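You operate a simulated robot arm through the tools that you are given. There is no shell and no other tool.

You run a simulated robot arm. Do the job below in one go: nothing can be reset, and whatever is moved stays where it is left.

Task
Push the drain hose end back into its inlet, wipe up the soap drips and finish the spin.
Fine: pink sponge back; lid stays shut; press start last and watch till DONE. What is to be rubbed or washed off counts as gone when no trace of it is left.

The check looks at the end state, three seconds after you hand in, the way a careful person would. Anything else that was tipped, shoved, dropped, spilled or broken makes it a failure. A push-on lid holds only when it is set on centred and level and pressed home; a screw cap is set on level and turned clockwise until tight.

Robot
A 7-joint arm with a two-finger parallel gripper, fixed in place. Base frame: the origin is on the floor under the middle of its stand, x ahead of it, y to its left, z up. Lengths are in mm, angles in rad, forces in N, time in s.
It reaches about 1479 mm from its shoulder. Its first joint turns from -2.897 to 2.897 rad. Payload 4.4 kg.
Tool frame: the origin (TCP) lies between the finger pads and is the grasp point; the fingertips stand 23 mm ahead of it; z points along the fingers, y is the line along which they close. Largest opening 94 mm; finger width 38, thickness 10; the body of the gripper, 54 by 96 mm, starts 39 mm behind the TCP.
Orientation is told as [roll, pitch, yaw] about the base's x, y, z axes, in that order, counted from this pose: with the fingers straight down and closing along the base's y, the tool's x points along the base's -x, its y along +y and its z along -z.

Tools
- The arm moves only by the tool arm_command. Its argument "moves" is a list of rows, each an object of numbers (a shift or turn left out is 0, a gripper value left out holds the last): "tx", "ty", "tz": the shift along the base's x, y, z in units of 20 mm (1.0 is 20 mm); "wx", "wy", "wz": the turn, a rotation vector about the base's x, y, z in units of 5 degrees (1.0 is 5 degrees); "gripper": the gripper command, from -1 (shut) to 1 (fully open), values between in proportion. In form: [{"tx": .., "ty": .., "tz": .., "wx": .., "wy": .., "wz": .., "gripper": ..}, ...]. A call has 1 to 20 rows; each row shifts and turns the commanded pose from where the row before left it. A call with a number of a shift or a turn outside -1 to 1 is refused whole. Each row takes 0.2 s and may step no farther than 50 mm and 0.15 rad from the row before; otherwise, or with a gripper value out of range, the whole call is refused. Where a pose cannot be reached the arm comes as near as it can. A force on the tool above 90 N (or 10 N above the force at the start of the call, whichever is more), or a blocked arm, ends the call early, and 0.2 s more pass. Each finger travels about 72 mm/s and halts on what it meets, pressing with about 41 N; the grip force reading is that of the motor and also rises with nothing between the fingers. The clock runs only during rows and for 0.2 s after the last one: add rows that do not move to give the fingers time. The reply holds the time, the measured pose of the TCP, the force on the tool along the base axes, the opening and the grip force, in the units named above and with some noise, with the torque about the TCP (base axes, N m) and any sound that the robot's microphone picked up.
- Cameras (640 x 400 px; columns grow to the right, rows downward): "scene" is fixed at [220.6, 500.5, 1502.7]; the picture's right is [0.16, -0.99, 0.00], its down [-0.65, -0.10, -0.76] and it looks along [0.75, 0.12, -0.65] (base axes); focal length 285 px, centre (320, 200). "wrist" rides on the gripper at [86, 16, -75] in the tool frame; the picture's right is [-0.18, 0.98, 0.00], its down [-0.58, -0.11, -0.81] and it looks along [-0.79, -0.15, 0.59] (tool axes); focal length 243 px, centre (320, 200). There is no depth. A picture from a camera that has moved, and an enlarged one, comes with that camera's place and axes in the base frame and with its lens.
- camera(camera): a new picture of that camera. No time passes.
- enlarge(camera, box): a new picture of the part [left, top, right, bottom] of that camera's present view, enlarged. No time passes.
- finish_job(): hands the job in; it is judged then, once.

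Places have to be worked out from the pictures, the camera data and where the tool is seen. Open the gripper and draw the arm clear of the work before you hand the job in, unless the task says otherwise.

The tools are called after "Emit:" as a command line: name --argument value ..., lists and objects as JSON in quotes. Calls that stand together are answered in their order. arm_command: Moves the arm, as the interface text tells. Its arguments: {"type":"object","properties":{"moves":{"type":"array"}},"required":["moves"]} The other tools are called the same way: camera (camera) takes a picture; enlarge (camera, box) takes an enlarged picture of a part of a camera's view; finish_job () hands the job in.

At the start:

```text
clock: 0.0
eef_pos: [652.5, 288.7, 1257.7]
orientation: [0.002, -0.003, 0.001]
contact_force: [-0.3, 0.3, 0.4]
torque: [-0.01, 0.03, -0.02]
gripper_width: 93.9
finger_force: 0.0
```

scene: 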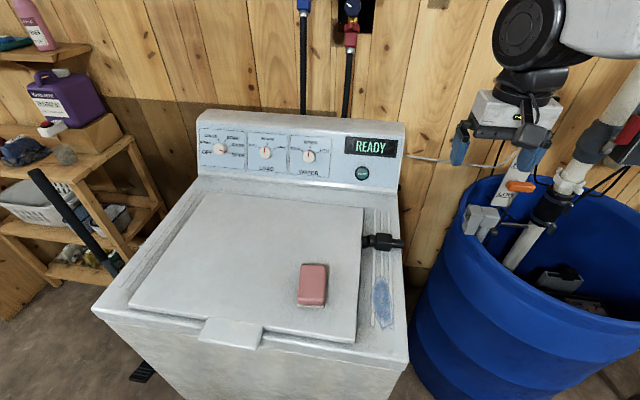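
wrist: 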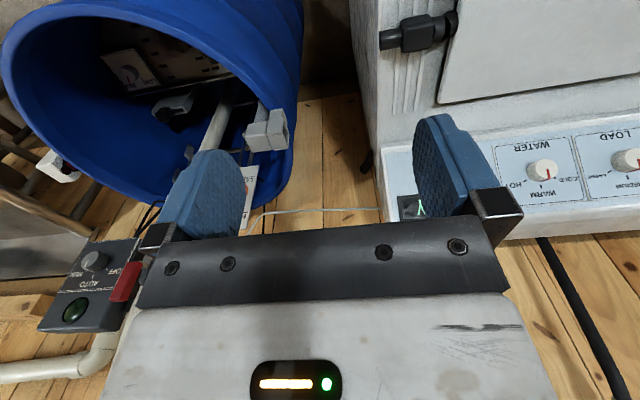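

The pictures show a washer with READY on its display, a pink sponge on the lid, blue drips on the right side of the top, and a black hose end near the lid edge. I'll enlarge these areas first to see the details.

Emit:
enlarge --camera "scene" --box '[280, 200, 440, 340]'

Emit:
enlarge --camera "scene" --box '[180, 100, 420, 220]'

Emit:
enlarge --camera "scene" --box '[430, 60, 640, 330]'

Emit:
enlarge --camera "wrist" --box '[80, 0, 320, 220]'

Emit:
enlarge --camera "wrist" --box '[340, 0, 500, 120]'

```text
2.86 times, centred on (360, 270) of scene
camera zoom: at [220.6, 500.5, 1502.7], right [0.16, -0.99, 0.0], down [-0.65, -0.1, -0.76], along [0.75, 0.12, -0.65], focal length 814 px, centre (206, 0)
```

zoom: 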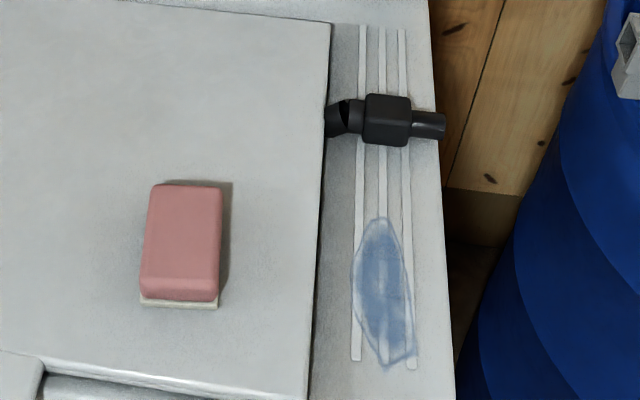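

```text
2.67 times, centred on (300, 160) of scene
camera zoom: at [220.6, 500.5, 1502.7], right [0.16, -0.99, 0.0], down [-0.65, -0.1, -0.76], along [0.75, 0.12, -0.65], focal length 759 px, centre (373, 307)
```

zoom: 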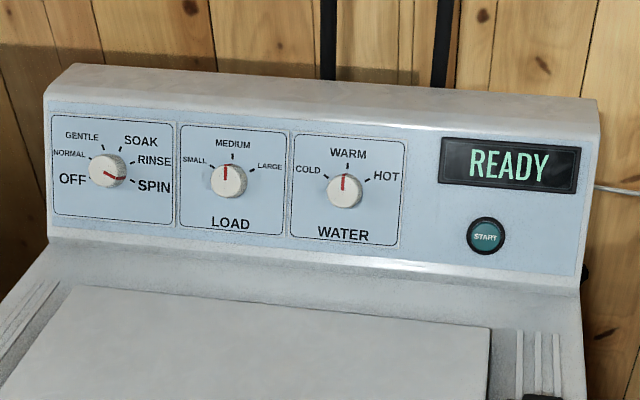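

```text
1.48 times, centred on (535, 195) of scene
camera zoom: at [220.6, 500.5, 1502.7], right [0.16, -0.99, 0.0], down [-0.65, -0.1, -0.76], along [0.75, 0.12, -0.65], focal length 422 px, centre (2, 207)
```

zoom: 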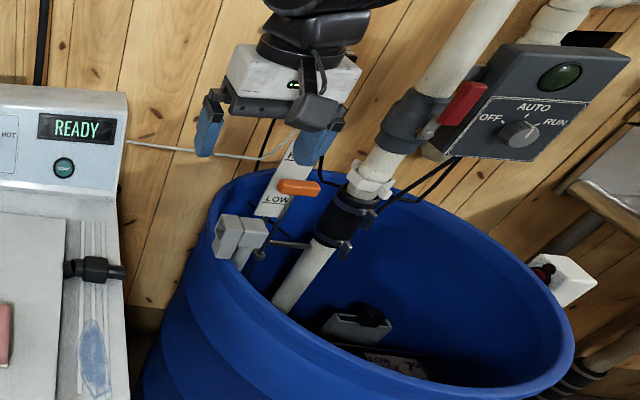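

```text
1.82 times, centred on (200, 110) of wrist
camera zoom: at [566.2, 307.0, 1334.4], right [0.18, 0.98, 0.0], down [0.58, -0.11, 0.81], along [0.79, -0.15, -0.59], focal length 441 px, centre (538, 364)
```

zoom: 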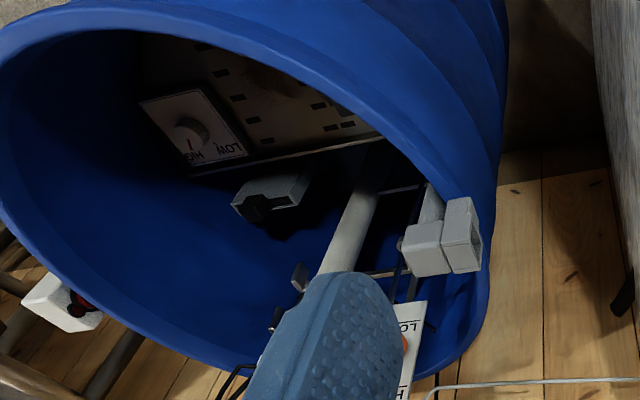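

```text
3.33 times, centred on (420, 60) of wrist
camera zoom: at [566.2, 307.0, 1334.4], right [0.18, 0.98, 0.0], down [0.58, -0.11, 0.81], along [0.79, -0.15, -0.59], focal length 809 px, centre (-13, 667)
```

zoom: 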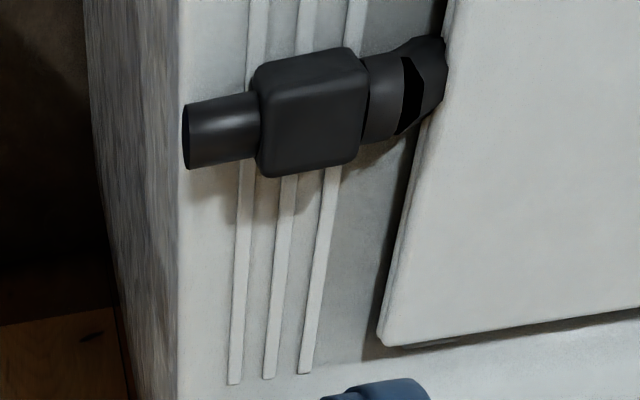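

I need to know what the hose and its inlet are, so I'll look more closely at the black part and at the grey box on the barrel rim.

Emit:
enlarge --camera "scene" --box '[350, 222, 414, 262]'

Emit:
enlarge --camera "wrist" --box '[370, 0, 466, 60]'

Emit:
enlarge --camera "scene" --box '[450, 180, 546, 260]'

Emit:
enlarge --camera "wrist" --box '[220, 90, 300, 150]'

Emit:
enlarge --camera "scene" --box '[0, 0, 200, 310]'

```text
10.00 times, centred on (382, 242) of scene
camera zoom: at [220.6, 500.5, 1502.7], right [0.16, -0.99, 0.0], down [-0.65, -0.1, -0.76], along [0.75, 0.12, -0.65], focal length 2848 px, centre (-300, -220)
```

zoom: 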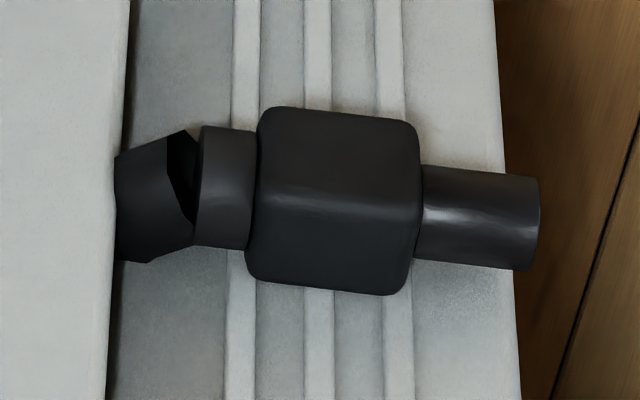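

```text
6.67 times, centred on (418, 30) of wrist
camera zoom: at [566.2, 307.0, 1334.4], right [0.18, 0.98, 0.0], down [0.58, -0.11, 0.81], along [0.79, -0.15, -0.59], focal length 1618 px, centre (-333, 1333)
```

zoom: 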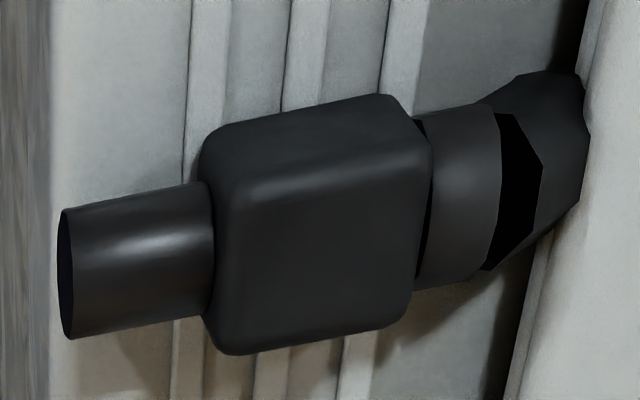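

```text
5.00 times, centred on (498, 220) of scene
camera zoom: at [220.6, 500.5, 1502.7], right [0.16, -0.99, 0.0], down [-0.65, -0.1, -0.76], along [0.75, 0.12, -0.65], focal length 1424 px, centre (-570, 100)
```

zoom: 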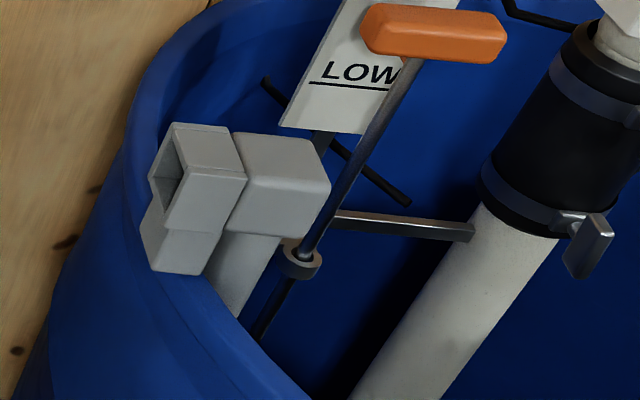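

```text
6.67 times, centred on (260, 120) of wrist
camera zoom: at [566.2, 307.0, 1334.4], right [0.18, 0.98, 0.0], down [0.58, -0.11, 0.81], along [0.79, -0.15, -0.59], focal length 1618 px, centre (720, 733)
```

zoom: 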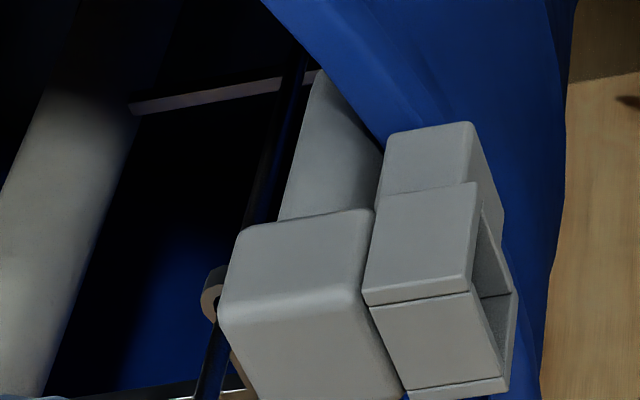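

```text
1.29 times, centred on (100, 155) of scene
camera zoom: at [220.6, 500.5, 1502.7], right [0.16, -0.99, 0.0], down [-0.65, -0.1, -0.76], along [0.75, 0.12, -0.65], focal length 367 px, centre (604, 258)
```

zoom: 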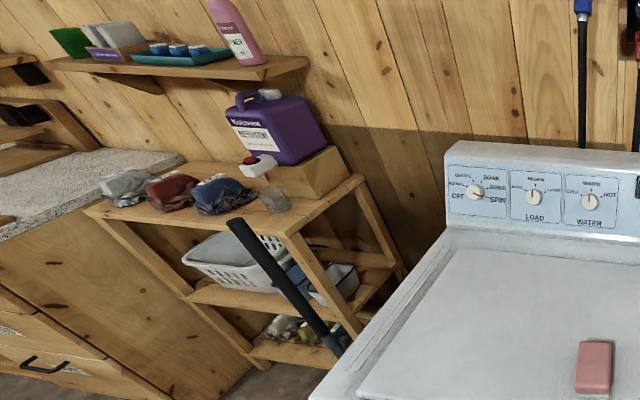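

The tip of the hose is near [725, 364, 944], with its square grip block near [721, 417, 944] on the right strip. The matching grey square inlet, facing +y, is near [840, 191, 964] on the barrel rim. I'll turn the tool −90° about z and move over the washer, so the wrist camera looks toward the inlet.

Emit:
arm_command --moves '[{"tx": 0.13, "ty": 0.55, "tz": 0, "wz": -1, "gripper": 1}, {"tx": 0.13, "ty": 0.55, "tz": 0, "wz": -1}, {"tx": 0.13, "ty": 0.55, "tz": 0, "wz": -1}, {"tx": 0.13, "ty": 0.55, "tz": 0, "wz": -1}, {"tx": 0.13, "ty": 0.55, "tz": 0, "wz": -1}, {"tx": 0.13, "ty": 0.55, "tz": 0, "wz": -1}, {"tx": 0.13, "ty": 0.55, "tz": -0.2, "wz": -1}, {"tx": 0.13, "ty": 0.55, "tz": -0.2, "wz": -1}, {"tx": 0.13, "ty": 0.55, "tz": -0.2, "wz": -1}, {"tx": 0.13, "ty": 0.55, "tz": -0.2, "wz": -1}, {"tx": 0.13, "ty": 0.55, "tz": -0.2, "wz": -1}, {"tx": 0.13, "ty": 0.55, "tz": -0.2, "wz": -1}, {"tx": 0.13, "ty": 0.55, "tz": -0.2, "wz": -1}, {"tx": 0.13, "ty": 0.55, "tz": -0.2, "wz": -1}, {"tx": 0.13, "ty": 0.55, "tz": -0.2, "wz": -1}, {"tx": 0.13, "ty": 0.55, "tz": -0.2, "wz": -1}, {"tx": 0.13, "ty": 0.55, "tz": -0.2, "wz": -1}, {"tx": 0.13, "ty": 0.55, "tz": -0.2, "wz": -1}, {"tx": 0}]'

```text
clock: 4.0
eef_pos: [699.7, 487.5, 1211.8]
orientation: [0.001, -0.002, -1.574]
contact_force: [0.1, -0.3, -0.7]
torque: [-0.03, -0.01, -0.01]
gripper_width: 94.0
finger_force: 0.0
```

The arm reached the viewing pose. I'll take pictures from here.

Emit:
camera --camera "wrist"

Emit:
camera --camera "scene"

```text
taken
camera wrist: at [715.9, 576.3, 1287.0], right [0.98, -0.19, 0.0], down [-0.11, -0.58, 0.81], along [-0.15, -0.79, -0.59], focal length 243 px, centre (320, 200)
```

wrist: 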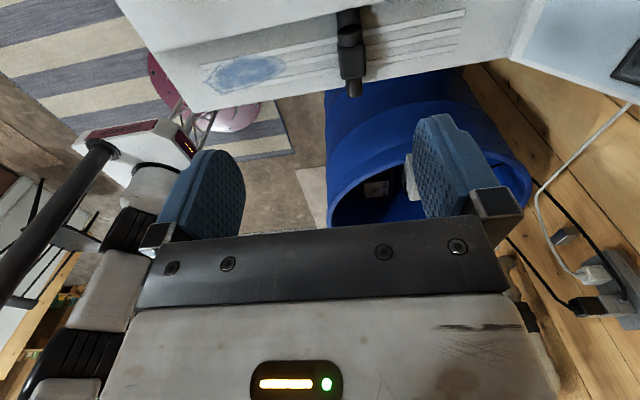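

```text
taken
```

scene: 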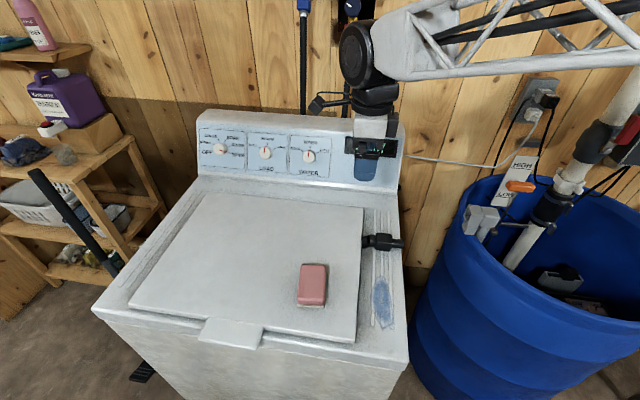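

The hose and inlet are partly hidden by the fingers in this view. I'll move above the inlet's front side so the camera sees the socket mouth clearly; the level sign near [940, 70] stays well away.

Emit:
arm_command --moves '[{"tx": 0.53, "ty": -0.97}, {"tx": 0.53, "ty": -0.97}, {"tx": 0.53, "ty": -0.97}, {"tx": 0.53, "ty": -0.97}, {"tx": 0.53, "ty": -0.97}, {"tx": 0.53, "ty": -0.97}, {"tx": 0.53, "ty": -0.97}, {"tx": 0.53, "ty": -0.97}, {"tx": 0.53, "ty": -0.97}, {"tx": 0.53, "ty": -0.97}, {"tx": 0.53, "ty": -0.97}, {"tx": 0.53, "ty": -0.97}, {"tx": 0.53, "ty": -0.97}, {"tx": 0}]'

Emit:
camera --camera "wrist"

Emit:
camera --camera "scene"

```text
clock: 7.0
eef_pos: [837.1, 235.6, 1209.2]
orientation: [0.001, 0.0, -1.571]
contact_force: [0.3, 0.1, -0.3]
torque: [-0.01, -0.01, 0.03]
gripper_width: 94.0
finger_force: 0.0
```

```text
taken
camera wrist: at [853.9, 323.6, 1285.9], right [0.98, -0.18, 0.0], down [-0.11, -0.58, 0.81], along [-0.15, -0.79, -0.59], focal length 243 px, centre (320, 200)
```

wrist: 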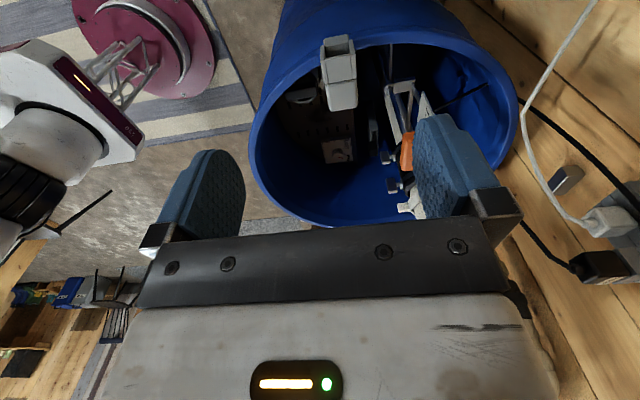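

```text
taken
```

scene: 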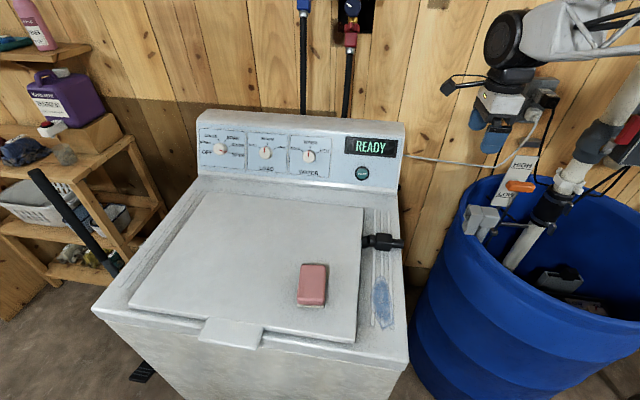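

Emit:
enlarge --camera "wrist" --box '[300, 20, 380, 120]'

Emit:
enlarge --camera "wrist" --box '[250, 0, 530, 220]'

```text
4.00 times, centred on (340, 70) of wrist
camera zoom: at [853.9, 323.6, 1285.9], right [0.98, -0.18, 0.0], down [-0.11, -0.58, 0.81], along [-0.15, -0.79, -0.59], focal length 970 px, centre (240, 720)
```

zoom: 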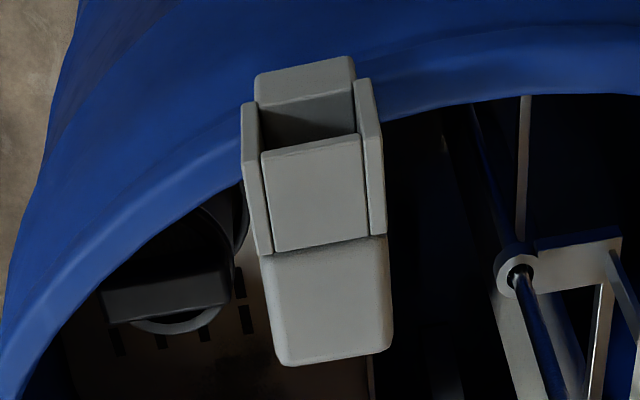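

```text
1.82 times, centred on (390, 110) of wrist
camera zoom: at [853.9, 323.6, 1285.9], right [0.98, -0.18, 0.0], down [-0.11, -0.58, 0.81], along [-0.15, -0.79, -0.59], focal length 441 px, centre (193, 364)
```

zoom: 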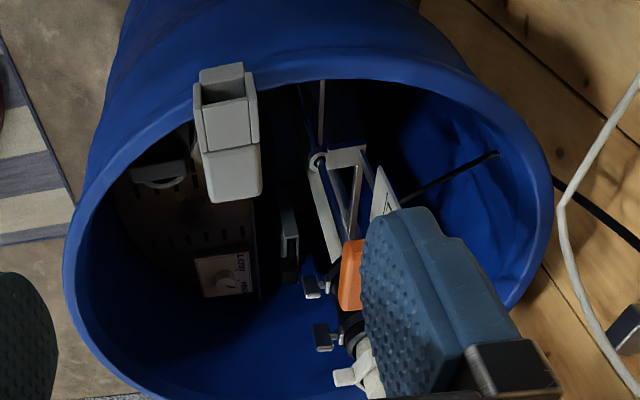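

The inlet is a four-walled square socket with a protruding bottom lip and its axis roughly along y. I'll zoom in tighter with both cameras to fix its exact location.

Emit:
enlarge --camera "scene" --box '[456, 196, 520, 246]'

Emit:
enlarge --camera "wrist" --box '[316, 30, 364, 70]'

```text
8.00 times, centred on (488, 221) of scene
camera zoom: at [220.6, 500.5, 1502.7], right [0.16, -0.99, 0.0], down [-0.65, -0.1, -0.76], along [0.75, 0.12, -0.65], focal length 2278 px, centre (-1024, 32)
```

zoom: 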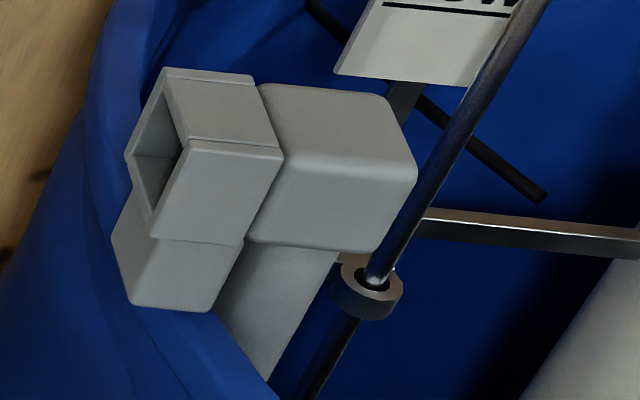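

```text
10.00 times, centred on (340, 50) of wrist
camera zoom: at [853.9, 323.6, 1285.9], right [0.98, -0.18, 0.0], down [-0.11, -0.58, 0.81], along [-0.15, -0.79, -0.59], focal length 2426 px, centre (120, 1700)
```

zoom: 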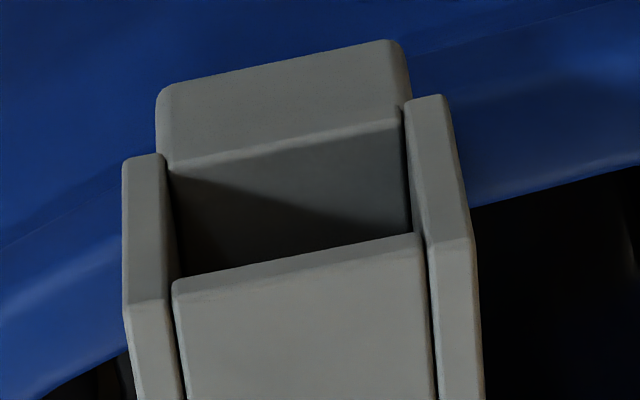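

Working from matching corners in both views, the socket's front plane is at y≈187. Its outer walls span x 829–871 and z 931–973, so its axis is near x=850, z=951 along −y, with an inner opening of about 32 mm against a pipe of about 24 mm. I'll move above the hose block to refine its position before grasping.

Emit:
arm_command --moves '[{"tx": -0.58, "ty": 0.92, "tz": -0.5}, {"tx": -0.58, "ty": 0.92, "tz": -0.5}, {"tx": -0.58, "ty": 0.92, "tz": -0.5}, {"tx": -0.58, "ty": 0.92, "tz": -0.5}, {"tx": -0.58, "ty": 0.92, "tz": -0.5}, {"tx": -0.58, "ty": 0.92, "tz": -0.5}, {"tx": -0.58, "ty": 0.92, "tz": -0.5}, {"tx": -0.58, "ty": 0.92, "tz": -0.5}, {"tx": -0.58, "ty": 0.92, "tz": -0.5}, {"tx": -0.58, "ty": 0.92, "tz": -0.5}, {"tx": 0}]'

Emit:
camera --camera "wrist"

Emit:
enlarge --camera "wrist" --box '[260, 0, 420, 120]'

Emit:
camera --camera "scene"

```text
clock: 9.4
eef_pos: [720.4, 418.9, 1110.9]
orientation: [0.0, -0.003, -1.572]
contact_force: [0.8, -0.5, 1.1]
torque: [0.01, -0.01, -0.02]
gripper_width: 93.8
finger_force: 0.1
```

```text
taken
camera wrist: at [737.3, 508.2, 1187.4], right [0.98, -0.18, 0.0], down [-0.11, -0.58, 0.81], along [-0.15, -0.79, -0.59], focal length 243 px, centre (320, 200)
```

wrist: 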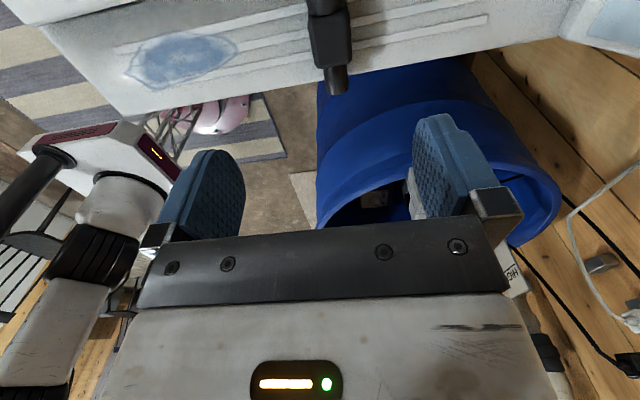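

```text
3.33 times, centred on (340, 60) of wrist
camera zoom: at [737.3, 508.2, 1187.4], right [0.98, -0.18, 0.0], down [-0.11, -0.58, 0.81], along [-0.15, -0.79, -0.59], focal length 809 px, centre (253, 667)
```

zoom: 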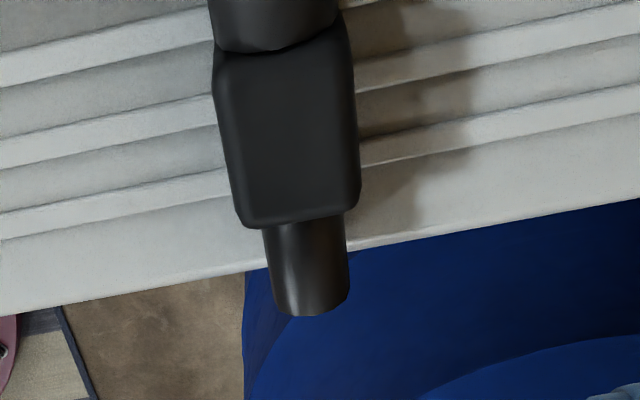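

```text
taken
```

scene: 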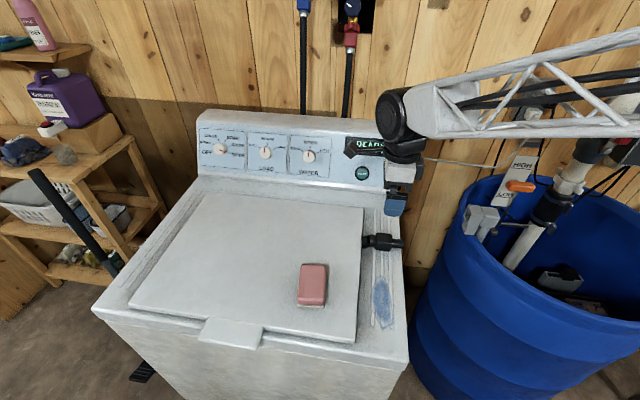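

The block shows up below, but its triangulated x and z differ slightly between views. I'll zoom tighter on both cameras to settle it before descending.

Emit:
enlarge --camera "wrist" --box '[300, 0, 364, 50]'

Emit:
enlarge --camera "wrist" --box '[300, 50, 364, 100]'

Emit:
enlarge --camera "scene" --box '[370, 210, 410, 260]'

```text
8.00 times, centred on (332, 25) of wrist
camera zoom: at [737.3, 508.2, 1187.4], right [0.98, -0.18, 0.0], down [-0.11, -0.58, 0.81], along [-0.15, -0.79, -0.59], focal length 1941 px, centre (224, 1600)
```

zoom: 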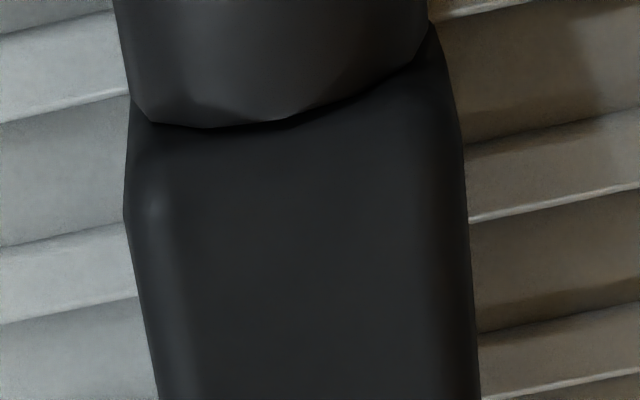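

```text
8.00 times, centred on (332, 75) of wrist
camera zoom: at [737.3, 508.2, 1187.4], right [0.98, -0.18, 0.0], down [-0.11, -0.58, 0.81], along [-0.15, -0.79, -0.59], focal length 1941 px, centre (224, 1200)
```

zoom: 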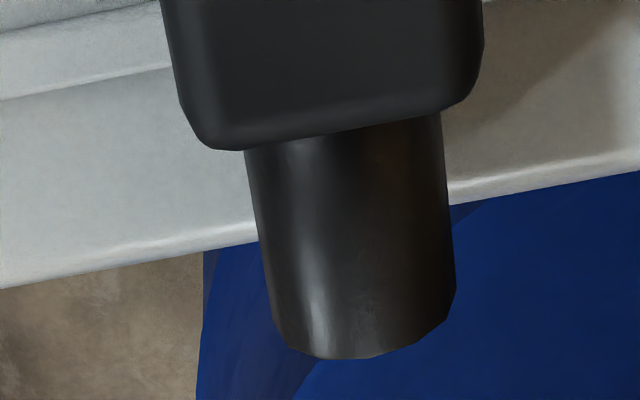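

```text
8.00 times, centred on (390, 235) of scene
camera zoom: at [220.6, 500.5, 1502.7], right [0.16, -0.99, 0.0], down [-0.65, -0.1, -0.76], along [0.75, 0.12, -0.65], focal length 2278 px, centre (-240, -80)
```

zoom: 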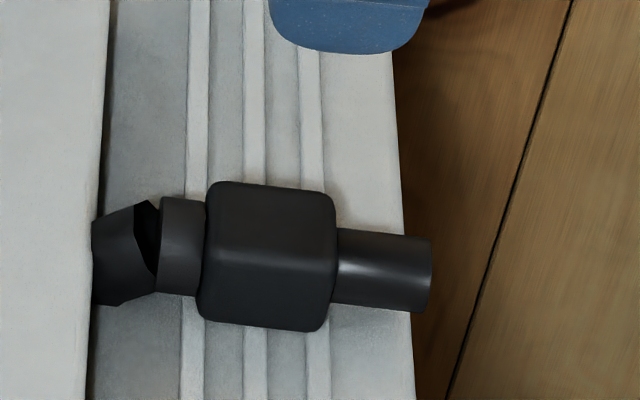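

Pipe axis triangulates to about x=730.6, z=934. To check that against the washer top height, I'll measure the ridge ends in both views.

Emit:
enlarge --camera "wrist" --box '[400, 0, 528, 80]'

Emit:
enlarge --camera "wrist" --box '[100, 10, 260, 110]'

Emit:
enlarge --camera "scene" --box '[360, 190, 424, 240]'

Emit:
enlarge --camera "scene" --box '[350, 270, 414, 340]'

```text
5.00 times, centred on (464, 40) of wrist
camera zoom: at [737.3, 508.2, 1187.4], right [0.98, -0.18, 0.0], down [-0.11, -0.58, 0.81], along [-0.15, -0.79, -0.59], focal length 1213 px, centre (-400, 1000)
```

zoom: 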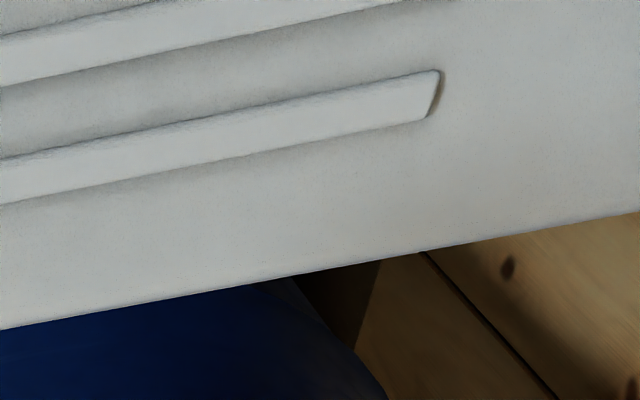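

```text
4.00 times, centred on (180, 60) of wrist
camera zoom: at [737.3, 508.2, 1187.4], right [0.98, -0.18, 0.0], down [-0.11, -0.58, 0.81], along [-0.15, -0.79, -0.59], focal length 970 px, centre (880, 760)
```

zoom: 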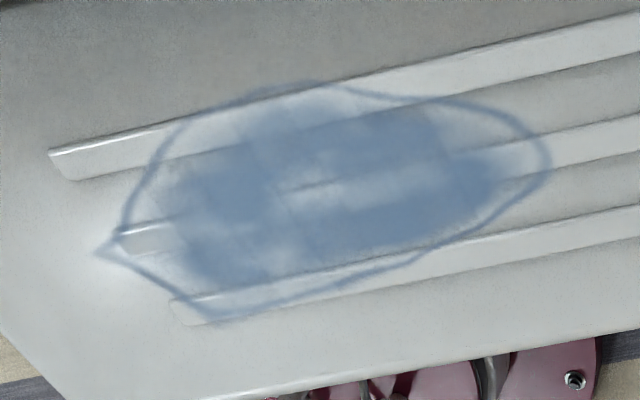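

```text
8.00 times, centred on (392, 215) of scene
camera zoom: at [220.6, 500.5, 1502.7], right [0.16, -0.99, 0.0], down [-0.65, -0.1, -0.76], along [0.75, 0.12, -0.65], focal length 2278 px, centre (-256, 80)
```

zoom: 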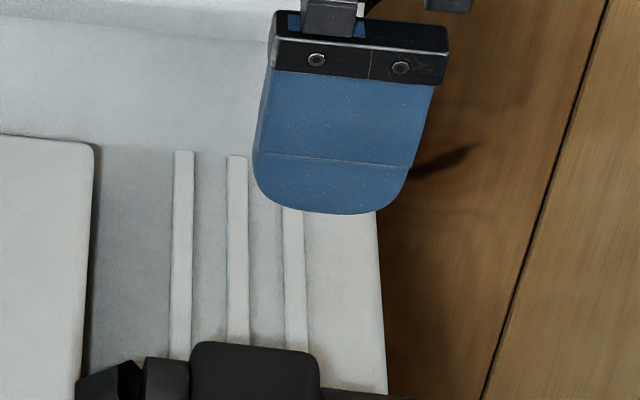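

```text
5.71 times, centred on (382, 305) of scene
camera zoom: at [220.6, 500.5, 1502.7], right [0.16, -0.99, 0.0], down [-0.65, -0.1, -0.76], along [0.75, 0.12, -0.65], focal length 1627 px, centre (-34, -400)
```

zoom: 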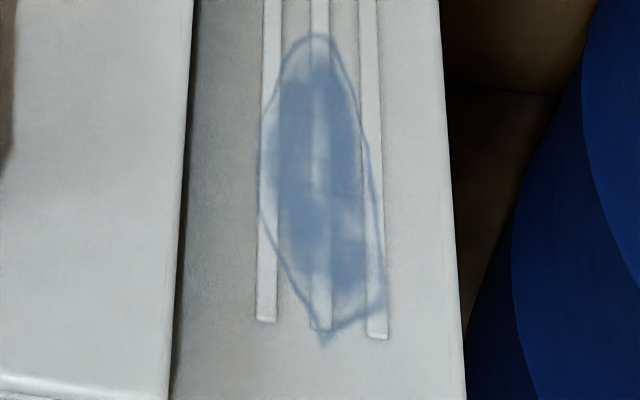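

The ridge tops come out at z≈917 in both views, so the block (about 36 mm square, 44 mm long) sits at [730.6, 414.5, 934.5] with its pipe pointing along −y. I'll centre over it, slightly toward the rear of the block, and lower to z≈947 with the fingers open either side in x.

Emit:
arm_command --moves '[{"tx": 0.5, "tz": -0.8, "gripper": 1}, {"tz": -1}, {"tz": -1}, {"tz": -1}, {"tz": -1}, {"tz": -1}, {"tz": -1}, {"tz": -0.7}, {"tz": -0.3}, {"tz": 0}, {"tz": 0}]'

Emit:
camera --camera "wrist"

Emit:
enlarge --camera "scene" --box '[340, 180, 440, 270]'

```text
clock: 11.8
eef_pos: [731.3, 418.0, 952.2]
orientation: [0.003, -0.002, -1.57]
contact_force: [-0.7, 0.6, -0.9]
torque: [-0.02, 0.0, 0.0]
gripper_width: 94.1
finger_force: 0.0
```

```text
taken
camera wrist: at [747.1, 506.8, 1030.2], right [0.98, -0.18, 0.0], down [-0.11, -0.58, 0.81], along [-0.15, -0.79, -0.59], focal length 243 px, centre (320, 200)
```

wrist: 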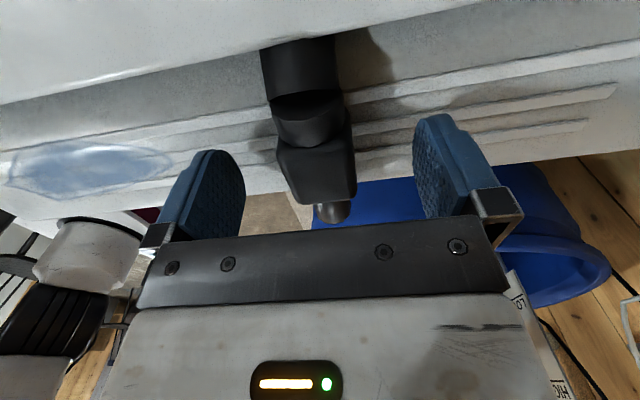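

```text
4.44 times, centred on (390, 225) of scene
camera zoom: at [220.6, 500.5, 1502.7], right [0.16, -0.99, 0.0], down [-0.65, -0.1, -0.76], along [0.75, 0.12, -0.65], focal length 1266 px, centre (9, 89)
```

zoom: 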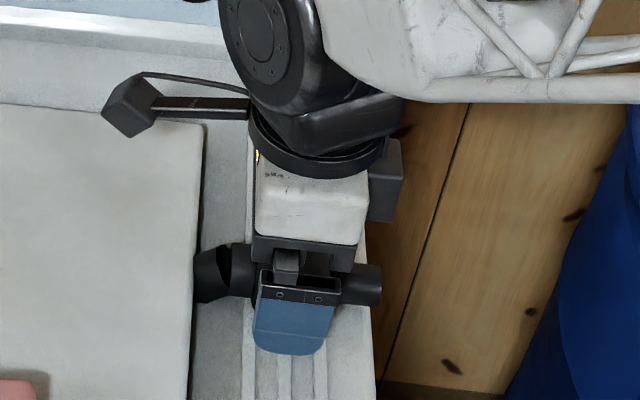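

The block sits between the fingers and there is no contact. I'll lower 6 mm more and close on the block.

Emit:
arm_command --moves '[{"tz": -0.3, "gripper": 1}, {"tz": 0}, {"gripper": -1}, {"gripper": -1}, {"gripper": -1}, {"gripper": -1}]'

Emit:
camera --camera "wrist"

Emit:
enlarge --camera "scene" --box '[340, 180, 440, 270]'

```text
clock: 13.2
eef_pos: [730.6, 418.1, 948.7]
orientation: [0.002, -0.002, -1.571]
contact_force: [-0.1, 0.9, -0.3]
torque: [0.02, -0.01, 0.01]
gripper_width: 35.4
finger_force: 41.2
```

```text
taken
camera wrist: at [747.4, 506.8, 1024.6], right [0.98, -0.18, 0.0], down [-0.11, -0.58, 0.81], along [-0.15, -0.79, -0.59], focal length 243 px, centre (320, 200)
```

wrist: 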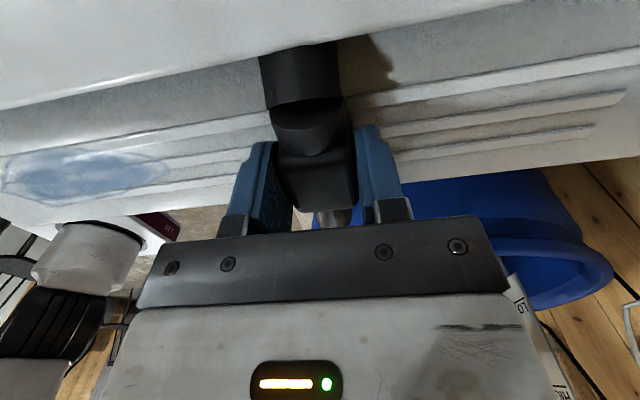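

```text
4.44 times, centred on (390, 225) of scene
camera zoom: at [220.6, 500.5, 1502.7], right [0.16, -0.99, 0.0], down [-0.65, -0.1, -0.76], along [0.75, 0.12, -0.65], focal length 1266 px, centre (9, 89)
```

zoom: 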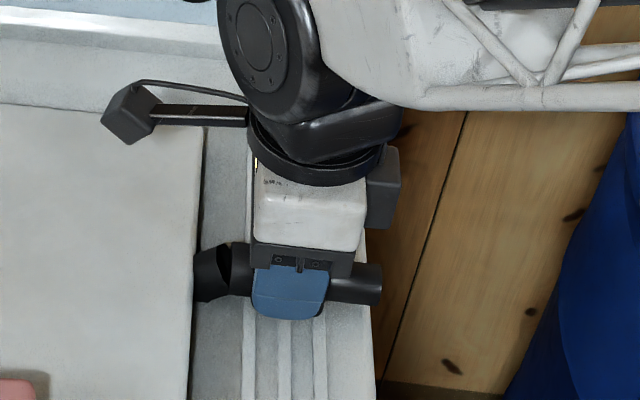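

The grip is firm at 35.4 mm, matching the block width. I'll lift gently by about 20 mm and check the forces, the hose tail and the lid.

Emit:
arm_command --moves '[{"tz": 0.3, "gripper": -1}, {"tz": 0.3}, {"tz": 0.3}, {"tz": 0}]'

Emit:
camera --camera "wrist"

Emit:
enlarge --camera "scene" --box '[340, 180, 440, 270]'

```text
clock: 14.2
eef_pos: [729.9, 421.2, 966.7]
orientation: [0.001, -0.002, -1.571]
contact_force: [-0.3, -0.3, 1.3]
torque: [0.01, -0.05, 0.02]
gripper_width: 35.2
finger_force: 40.8
```

```text
taken
camera wrist: at [747.5, 508.3, 1042.8], right [0.98, -0.18, 0.0], down [-0.11, -0.58, 0.81], along [-0.15, -0.79, -0.59], focal length 243 px, centre (320, 200)
```

wrist: 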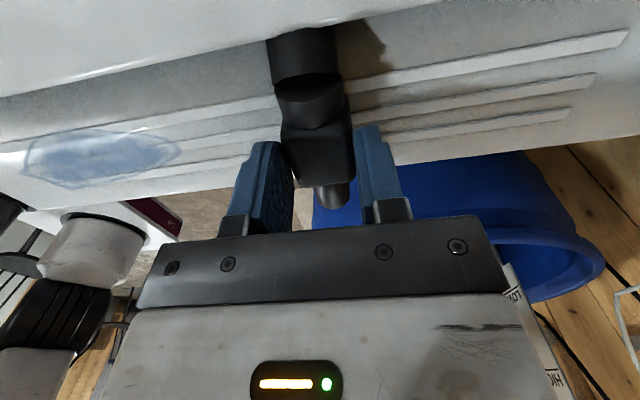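

```text
4.44 times, centred on (390, 225) of scene
camera zoom: at [220.6, 500.5, 1502.7], right [0.16, -0.99, 0.0], down [-0.65, -0.1, -0.76], along [0.75, 0.12, -0.65], focal length 1266 px, centre (9, 89)
```

zoom: 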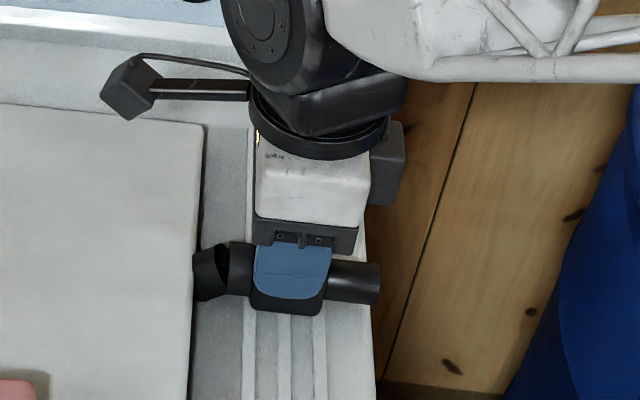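

The fingers slid up but the block and pipe did not move in the scene view, so the grip slipped while lifting. I'll look closely at the hose tail before regripping lower.

Emit:
enlarge --camera "wrist" --box '[230, 0, 430, 220]'

Emit:
enlarge --camera "wrist" --box '[255, 0, 375, 80]'

Emit:
enlarge --camera "scene" --box '[376, 228, 412, 256]'

```text
1.82 times, centred on (330, 110) of wrist
camera zoom: at [747.5, 508.3, 1042.8], right [0.98, -0.18, 0.0], down [-0.11, -0.58, 0.81], along [-0.15, -0.79, -0.59], focal length 441 px, centre (302, 364)
```

zoom: 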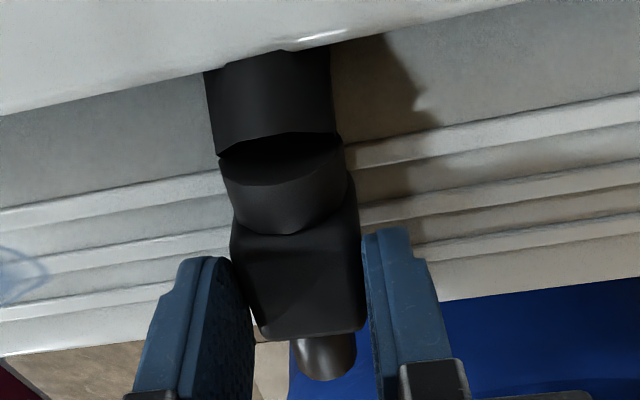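

```text
5.00 times, centred on (315, 40) of wrist
camera zoom: at [747.5, 508.3, 1042.8], right [0.98, -0.18, 0.0], down [-0.11, -0.58, 0.81], along [-0.15, -0.79, -0.59], focal length 1213 px, centre (345, 1000)
```

zoom: 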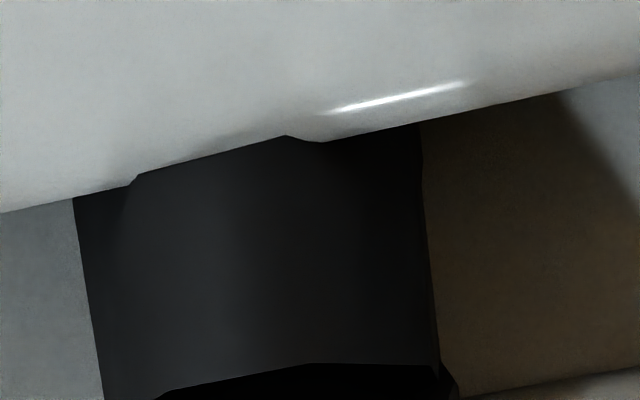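

```text
14.29 times, centred on (394, 242) of scene
camera zoom: at [220.6, 500.5, 1502.7], right [0.16, -0.99, 0.0], down [-0.65, -0.1, -0.76], along [0.75, 0.12, -0.65], focal length 4068 px, centre (-737, -400)
```

zoom: 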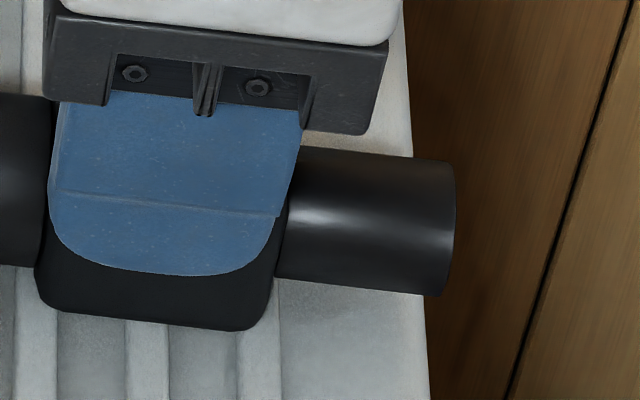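

The tail is a segmented hose running under the lid edge, and the block itself is undamaged. I'll open, lower so the pads cover the full block height, regrip, and then test with small moves while reading the force.

Emit:
arm_command --moves '[{"gripper": 0.0}, {"gripper": 0.0}, {"ty": -0.15, "tz": -0.4, "gripper": 0.0}, {"tz": -0.4, "gripper": 0.0}, {"tz": -0.35, "gripper": 0.0}, {"gripper": 0.0}, {"gripper": 0.0}]'

Emit:
enlarge --camera "scene" --box '[356, 210, 420, 260]'

Emit:
camera --camera "wrist"

```text
clock: 15.8
eef_pos: [730.9, 416.5, 942.8]
orientation: [0.0, -0.002, -1.571]
contact_force: [0.5, -0.3, 0.2]
torque: [0.0, 0.01, -0.03]
gripper_width: 46.8
finger_force: 0.0
```

```text
8.00 times, centred on (388, 235) of scene
camera zoom: at [220.6, 500.5, 1502.7], right [0.16, -0.99, 0.0], down [-0.65, -0.1, -0.76], along [0.75, 0.12, -0.65], focal length 2278 px, centre (-224, -80)
```

zoom: 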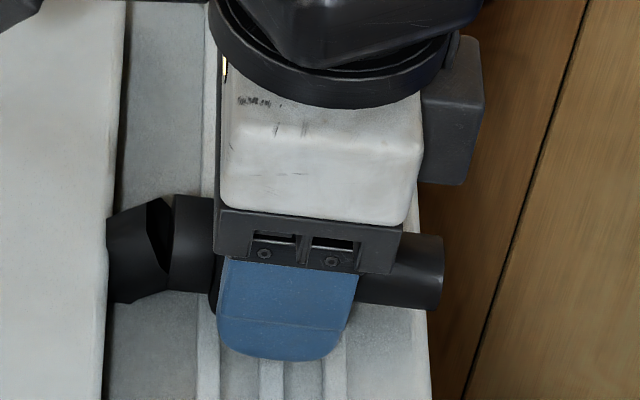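

```text
taken
camera wrist: at [747.7, 505.1, 1019.1], right [0.98, -0.18, 0.0], down [-0.11, -0.58, 0.81], along [-0.15, -0.79, -0.59], focal length 243 px, centre (320, 200)
```

wrist: 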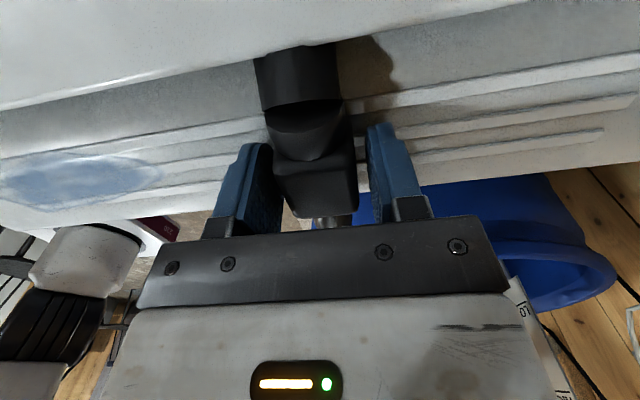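

The fingertips are now about 3 mm above the ridges with no contact. I'll close again and lift just 4 mm to read the force.

Emit:
arm_command --moves '[{"gripper": -1}, {"gripper": -1}, {"gripper": -1}, {"tz": 0.1}, {"tz": 0.1}, {"tz": 0}]'

Emit:
enlarge --camera "scene" --box '[356, 210, 420, 260]'

Emit:
camera --camera "wrist"

```text
clock: 17.2
eef_pos: [730.7, 415.9, 946.2]
orientation: [0.001, -0.002, -1.57]
contact_force: [0.2, -0.6, -0.2]
torque: [0.02, 0.02, 0.03]
gripper_width: 35.5
finger_force: 41.0
```

```text
8.00 times, centred on (388, 235) of scene
camera zoom: at [220.6, 500.5, 1502.7], right [0.16, -0.99, 0.0], down [-0.65, -0.1, -0.76], along [0.75, 0.12, -0.65], focal length 2278 px, centre (-224, -80)
```

zoom: 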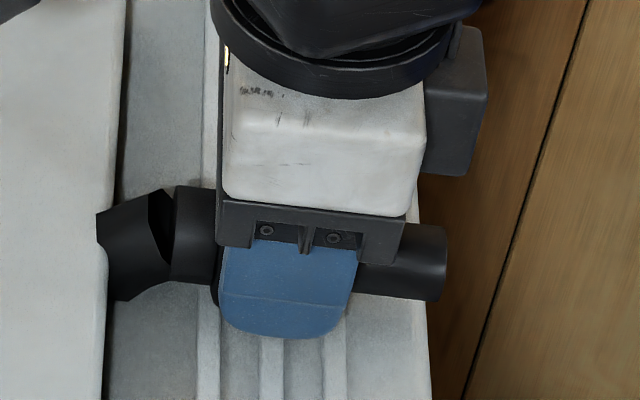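

```text
taken
camera wrist: at [748.0, 504.9, 1022.9], right [0.98, -0.18, 0.0], down [-0.11, -0.58, 0.81], along [-0.15, -0.79, -0.59], focal length 243 px, centre (320, 200)
```

wrist: 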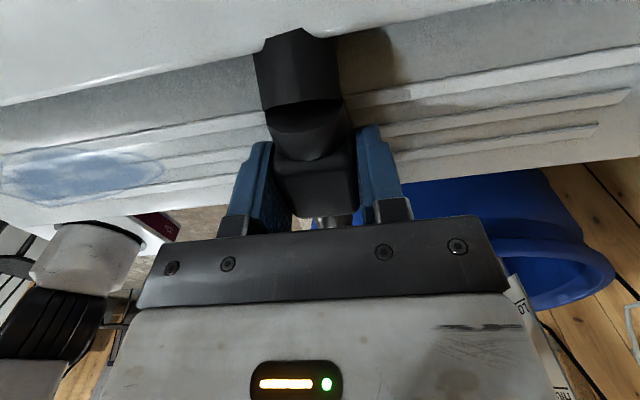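

This time the pipe and hose tail rose with the gripper, and the force is near zero. I'll continue lifting slowly.

Emit:
arm_command --moves '[{"tz": 0.15}, {"tz": 0.15}, {"tz": 0.15}, {"tz": 0.15}, {"tz": 0.15}, {"tz": 0.15}, {"tz": 0}]'

Emit:
enlarge --camera "scene" --box '[336, 190, 432, 265]'

Emit:
camera --camera "wrist"

```text
clock: 18.8
eef_pos: [731.0, 416.0, 963.9]
orientation: [0.002, -0.001, -1.57]
contact_force: [0.0, -0.3, 0.0]
torque: [0.01, -0.01, 0.0]
gripper_width: 35.3
finger_force: 40.4
```

```text
5.33 times, centred on (384, 228) of scene
camera zoom: at [220.6, 500.5, 1502.7], right [0.16, -0.99, 0.0], down [-0.65, -0.1, -0.76], along [0.75, 0.12, -0.65], focal length 1519 px, centre (-21, 53)
```

zoom: 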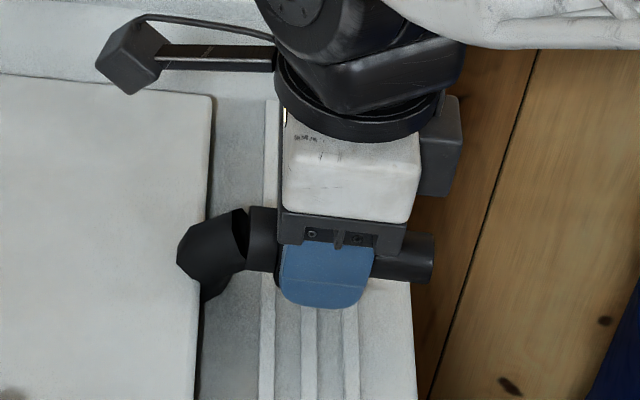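

```text
taken
camera wrist: at [747.2, 504.7, 1041.4], right [0.98, -0.18, 0.0], down [-0.11, -0.58, 0.81], along [-0.15, -0.79, -0.59], focal length 243 px, centre (320, 200)
```

wrist: 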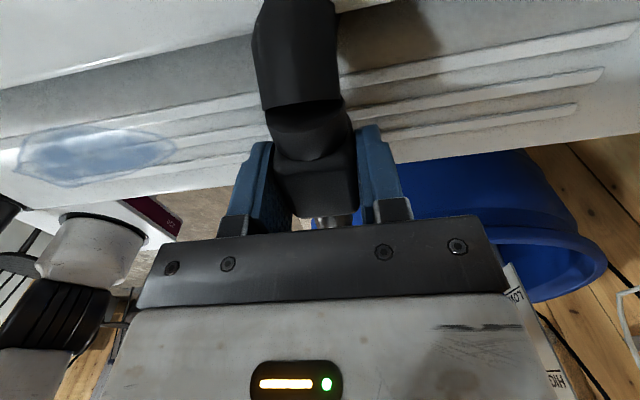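

The hose follows smoothly, its tail curving down behind the block. I'll lift to about z=1000 while drawing it out along −y at a gentle speed, clear of the washer.

Emit:
arm_command --moves '[{"ty": -0.3, "tz": 0.2}, {"ty": -0.4, "tz": 0.2}, {"ty": -0.5, "tz": 0.2}, {"ty": -0.5, "tz": 0.2}, {"ty": -0.5, "tz": 0.2}, {"ty": -0.5, "tz": 0.2}, {"ty": -0.5, "tz": 0.2}, {"ty": -0.5, "tz": 0.2}, {"ty": -0.5, "tz": 0.1}, {"ty": -0.5}, {"ty": -0.5}, {"ty": -0.4}, {"ty": -0.3}, {"ty": 0}]'

Emit:
camera --camera "scene"

Emit:
camera --camera "wrist"

```text
clock: 21.8
eef_pos: [730.4, 296.0, 997.9]
orientation: [0.002, -0.002, -1.571]
contact_force: [-0.1, -1.2, -1.3]
torque: [0.02, 0.04, -0.02]
gripper_width: 35.5
finger_force: 41.5
```

```text
taken
```

scene: 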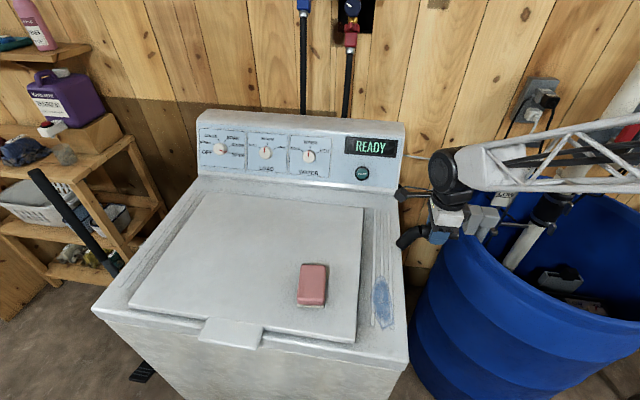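

```text
taken
camera wrist: at [748.0, 386.0, 1074.7], right [0.98, -0.18, 0.0], down [-0.11, -0.58, 0.81], along [-0.15, -0.79, -0.59], focal length 243 px, centre (320, 200)
```

wrist: 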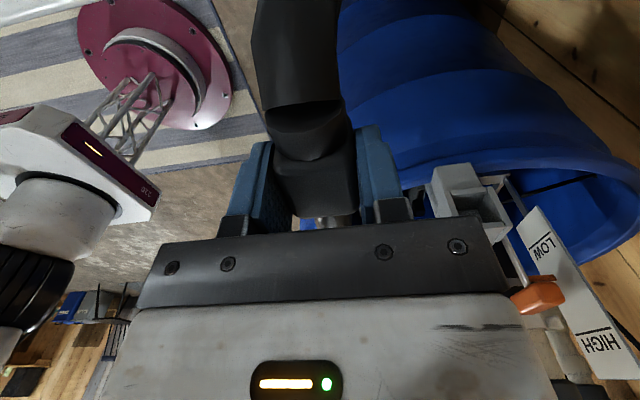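

The hose is a short stub that travels with the block, and the way to the inlet is clear. I'll move +x to line up with the inlet at x≈850 while staying high.

Emit:
arm_command --moves '[{"tx": 0.3}, {"tx": 0.5}, {"tx": 0.5}, {"tx": 0.5}, {"tx": 0.5}, {"tx": 0.5}, {"tx": 0.5}, {"tx": 0.5}, {"tx": 0.5}, {"tx": 0.5}, {"tx": 0.5}, {"tx": 0.4}, {"tx": 0.3}, {"tx": 0}, {"tx": 0}]'

Emit:
camera --camera "scene"

Emit:
camera --camera "wrist"

Emit:
enlarge --camera "scene" --box '[400, 180, 510, 260]'

```text
clock: 25.0
eef_pos: [850.5, 298.9, 999.2]
orientation: [0.003, -0.002, -1.572]
contact_force: [0.2, 0.6, -1.1]
torque: [0.0, 0.02, 0.01]
gripper_width: 35.6
finger_force: 40.9
```

```text
taken
```

scene: 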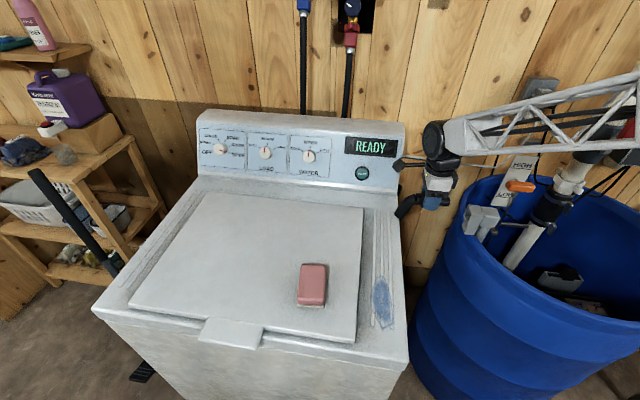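

```text
taken
camera wrist: at [867.9, 386.7, 1076.3], right [0.98, -0.18, 0.0], down [-0.11, -0.58, 0.81], along [-0.15, -0.79, -0.59], focal length 243 px, centre (320, 200)
```

wrist: 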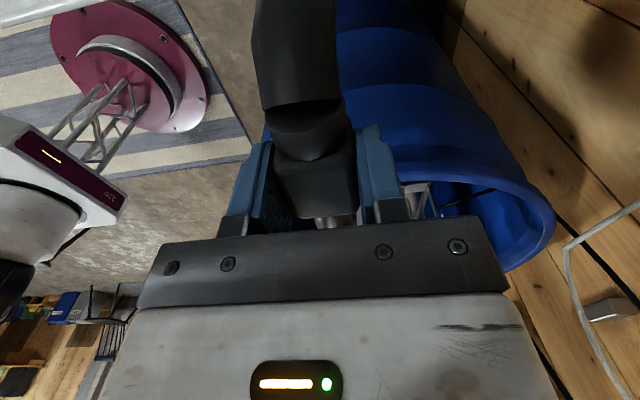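

```text
5.00 times, centred on (455, 220) of scene
camera zoom: at [220.6, 500.5, 1502.7], right [0.16, -0.99, 0.0], down [-0.65, -0.1, -0.76], along [0.75, 0.12, -0.65], focal length 1424 px, centre (-355, 100)
```

zoom: 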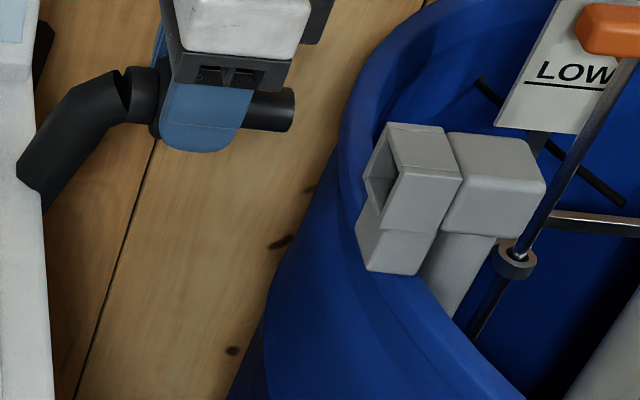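

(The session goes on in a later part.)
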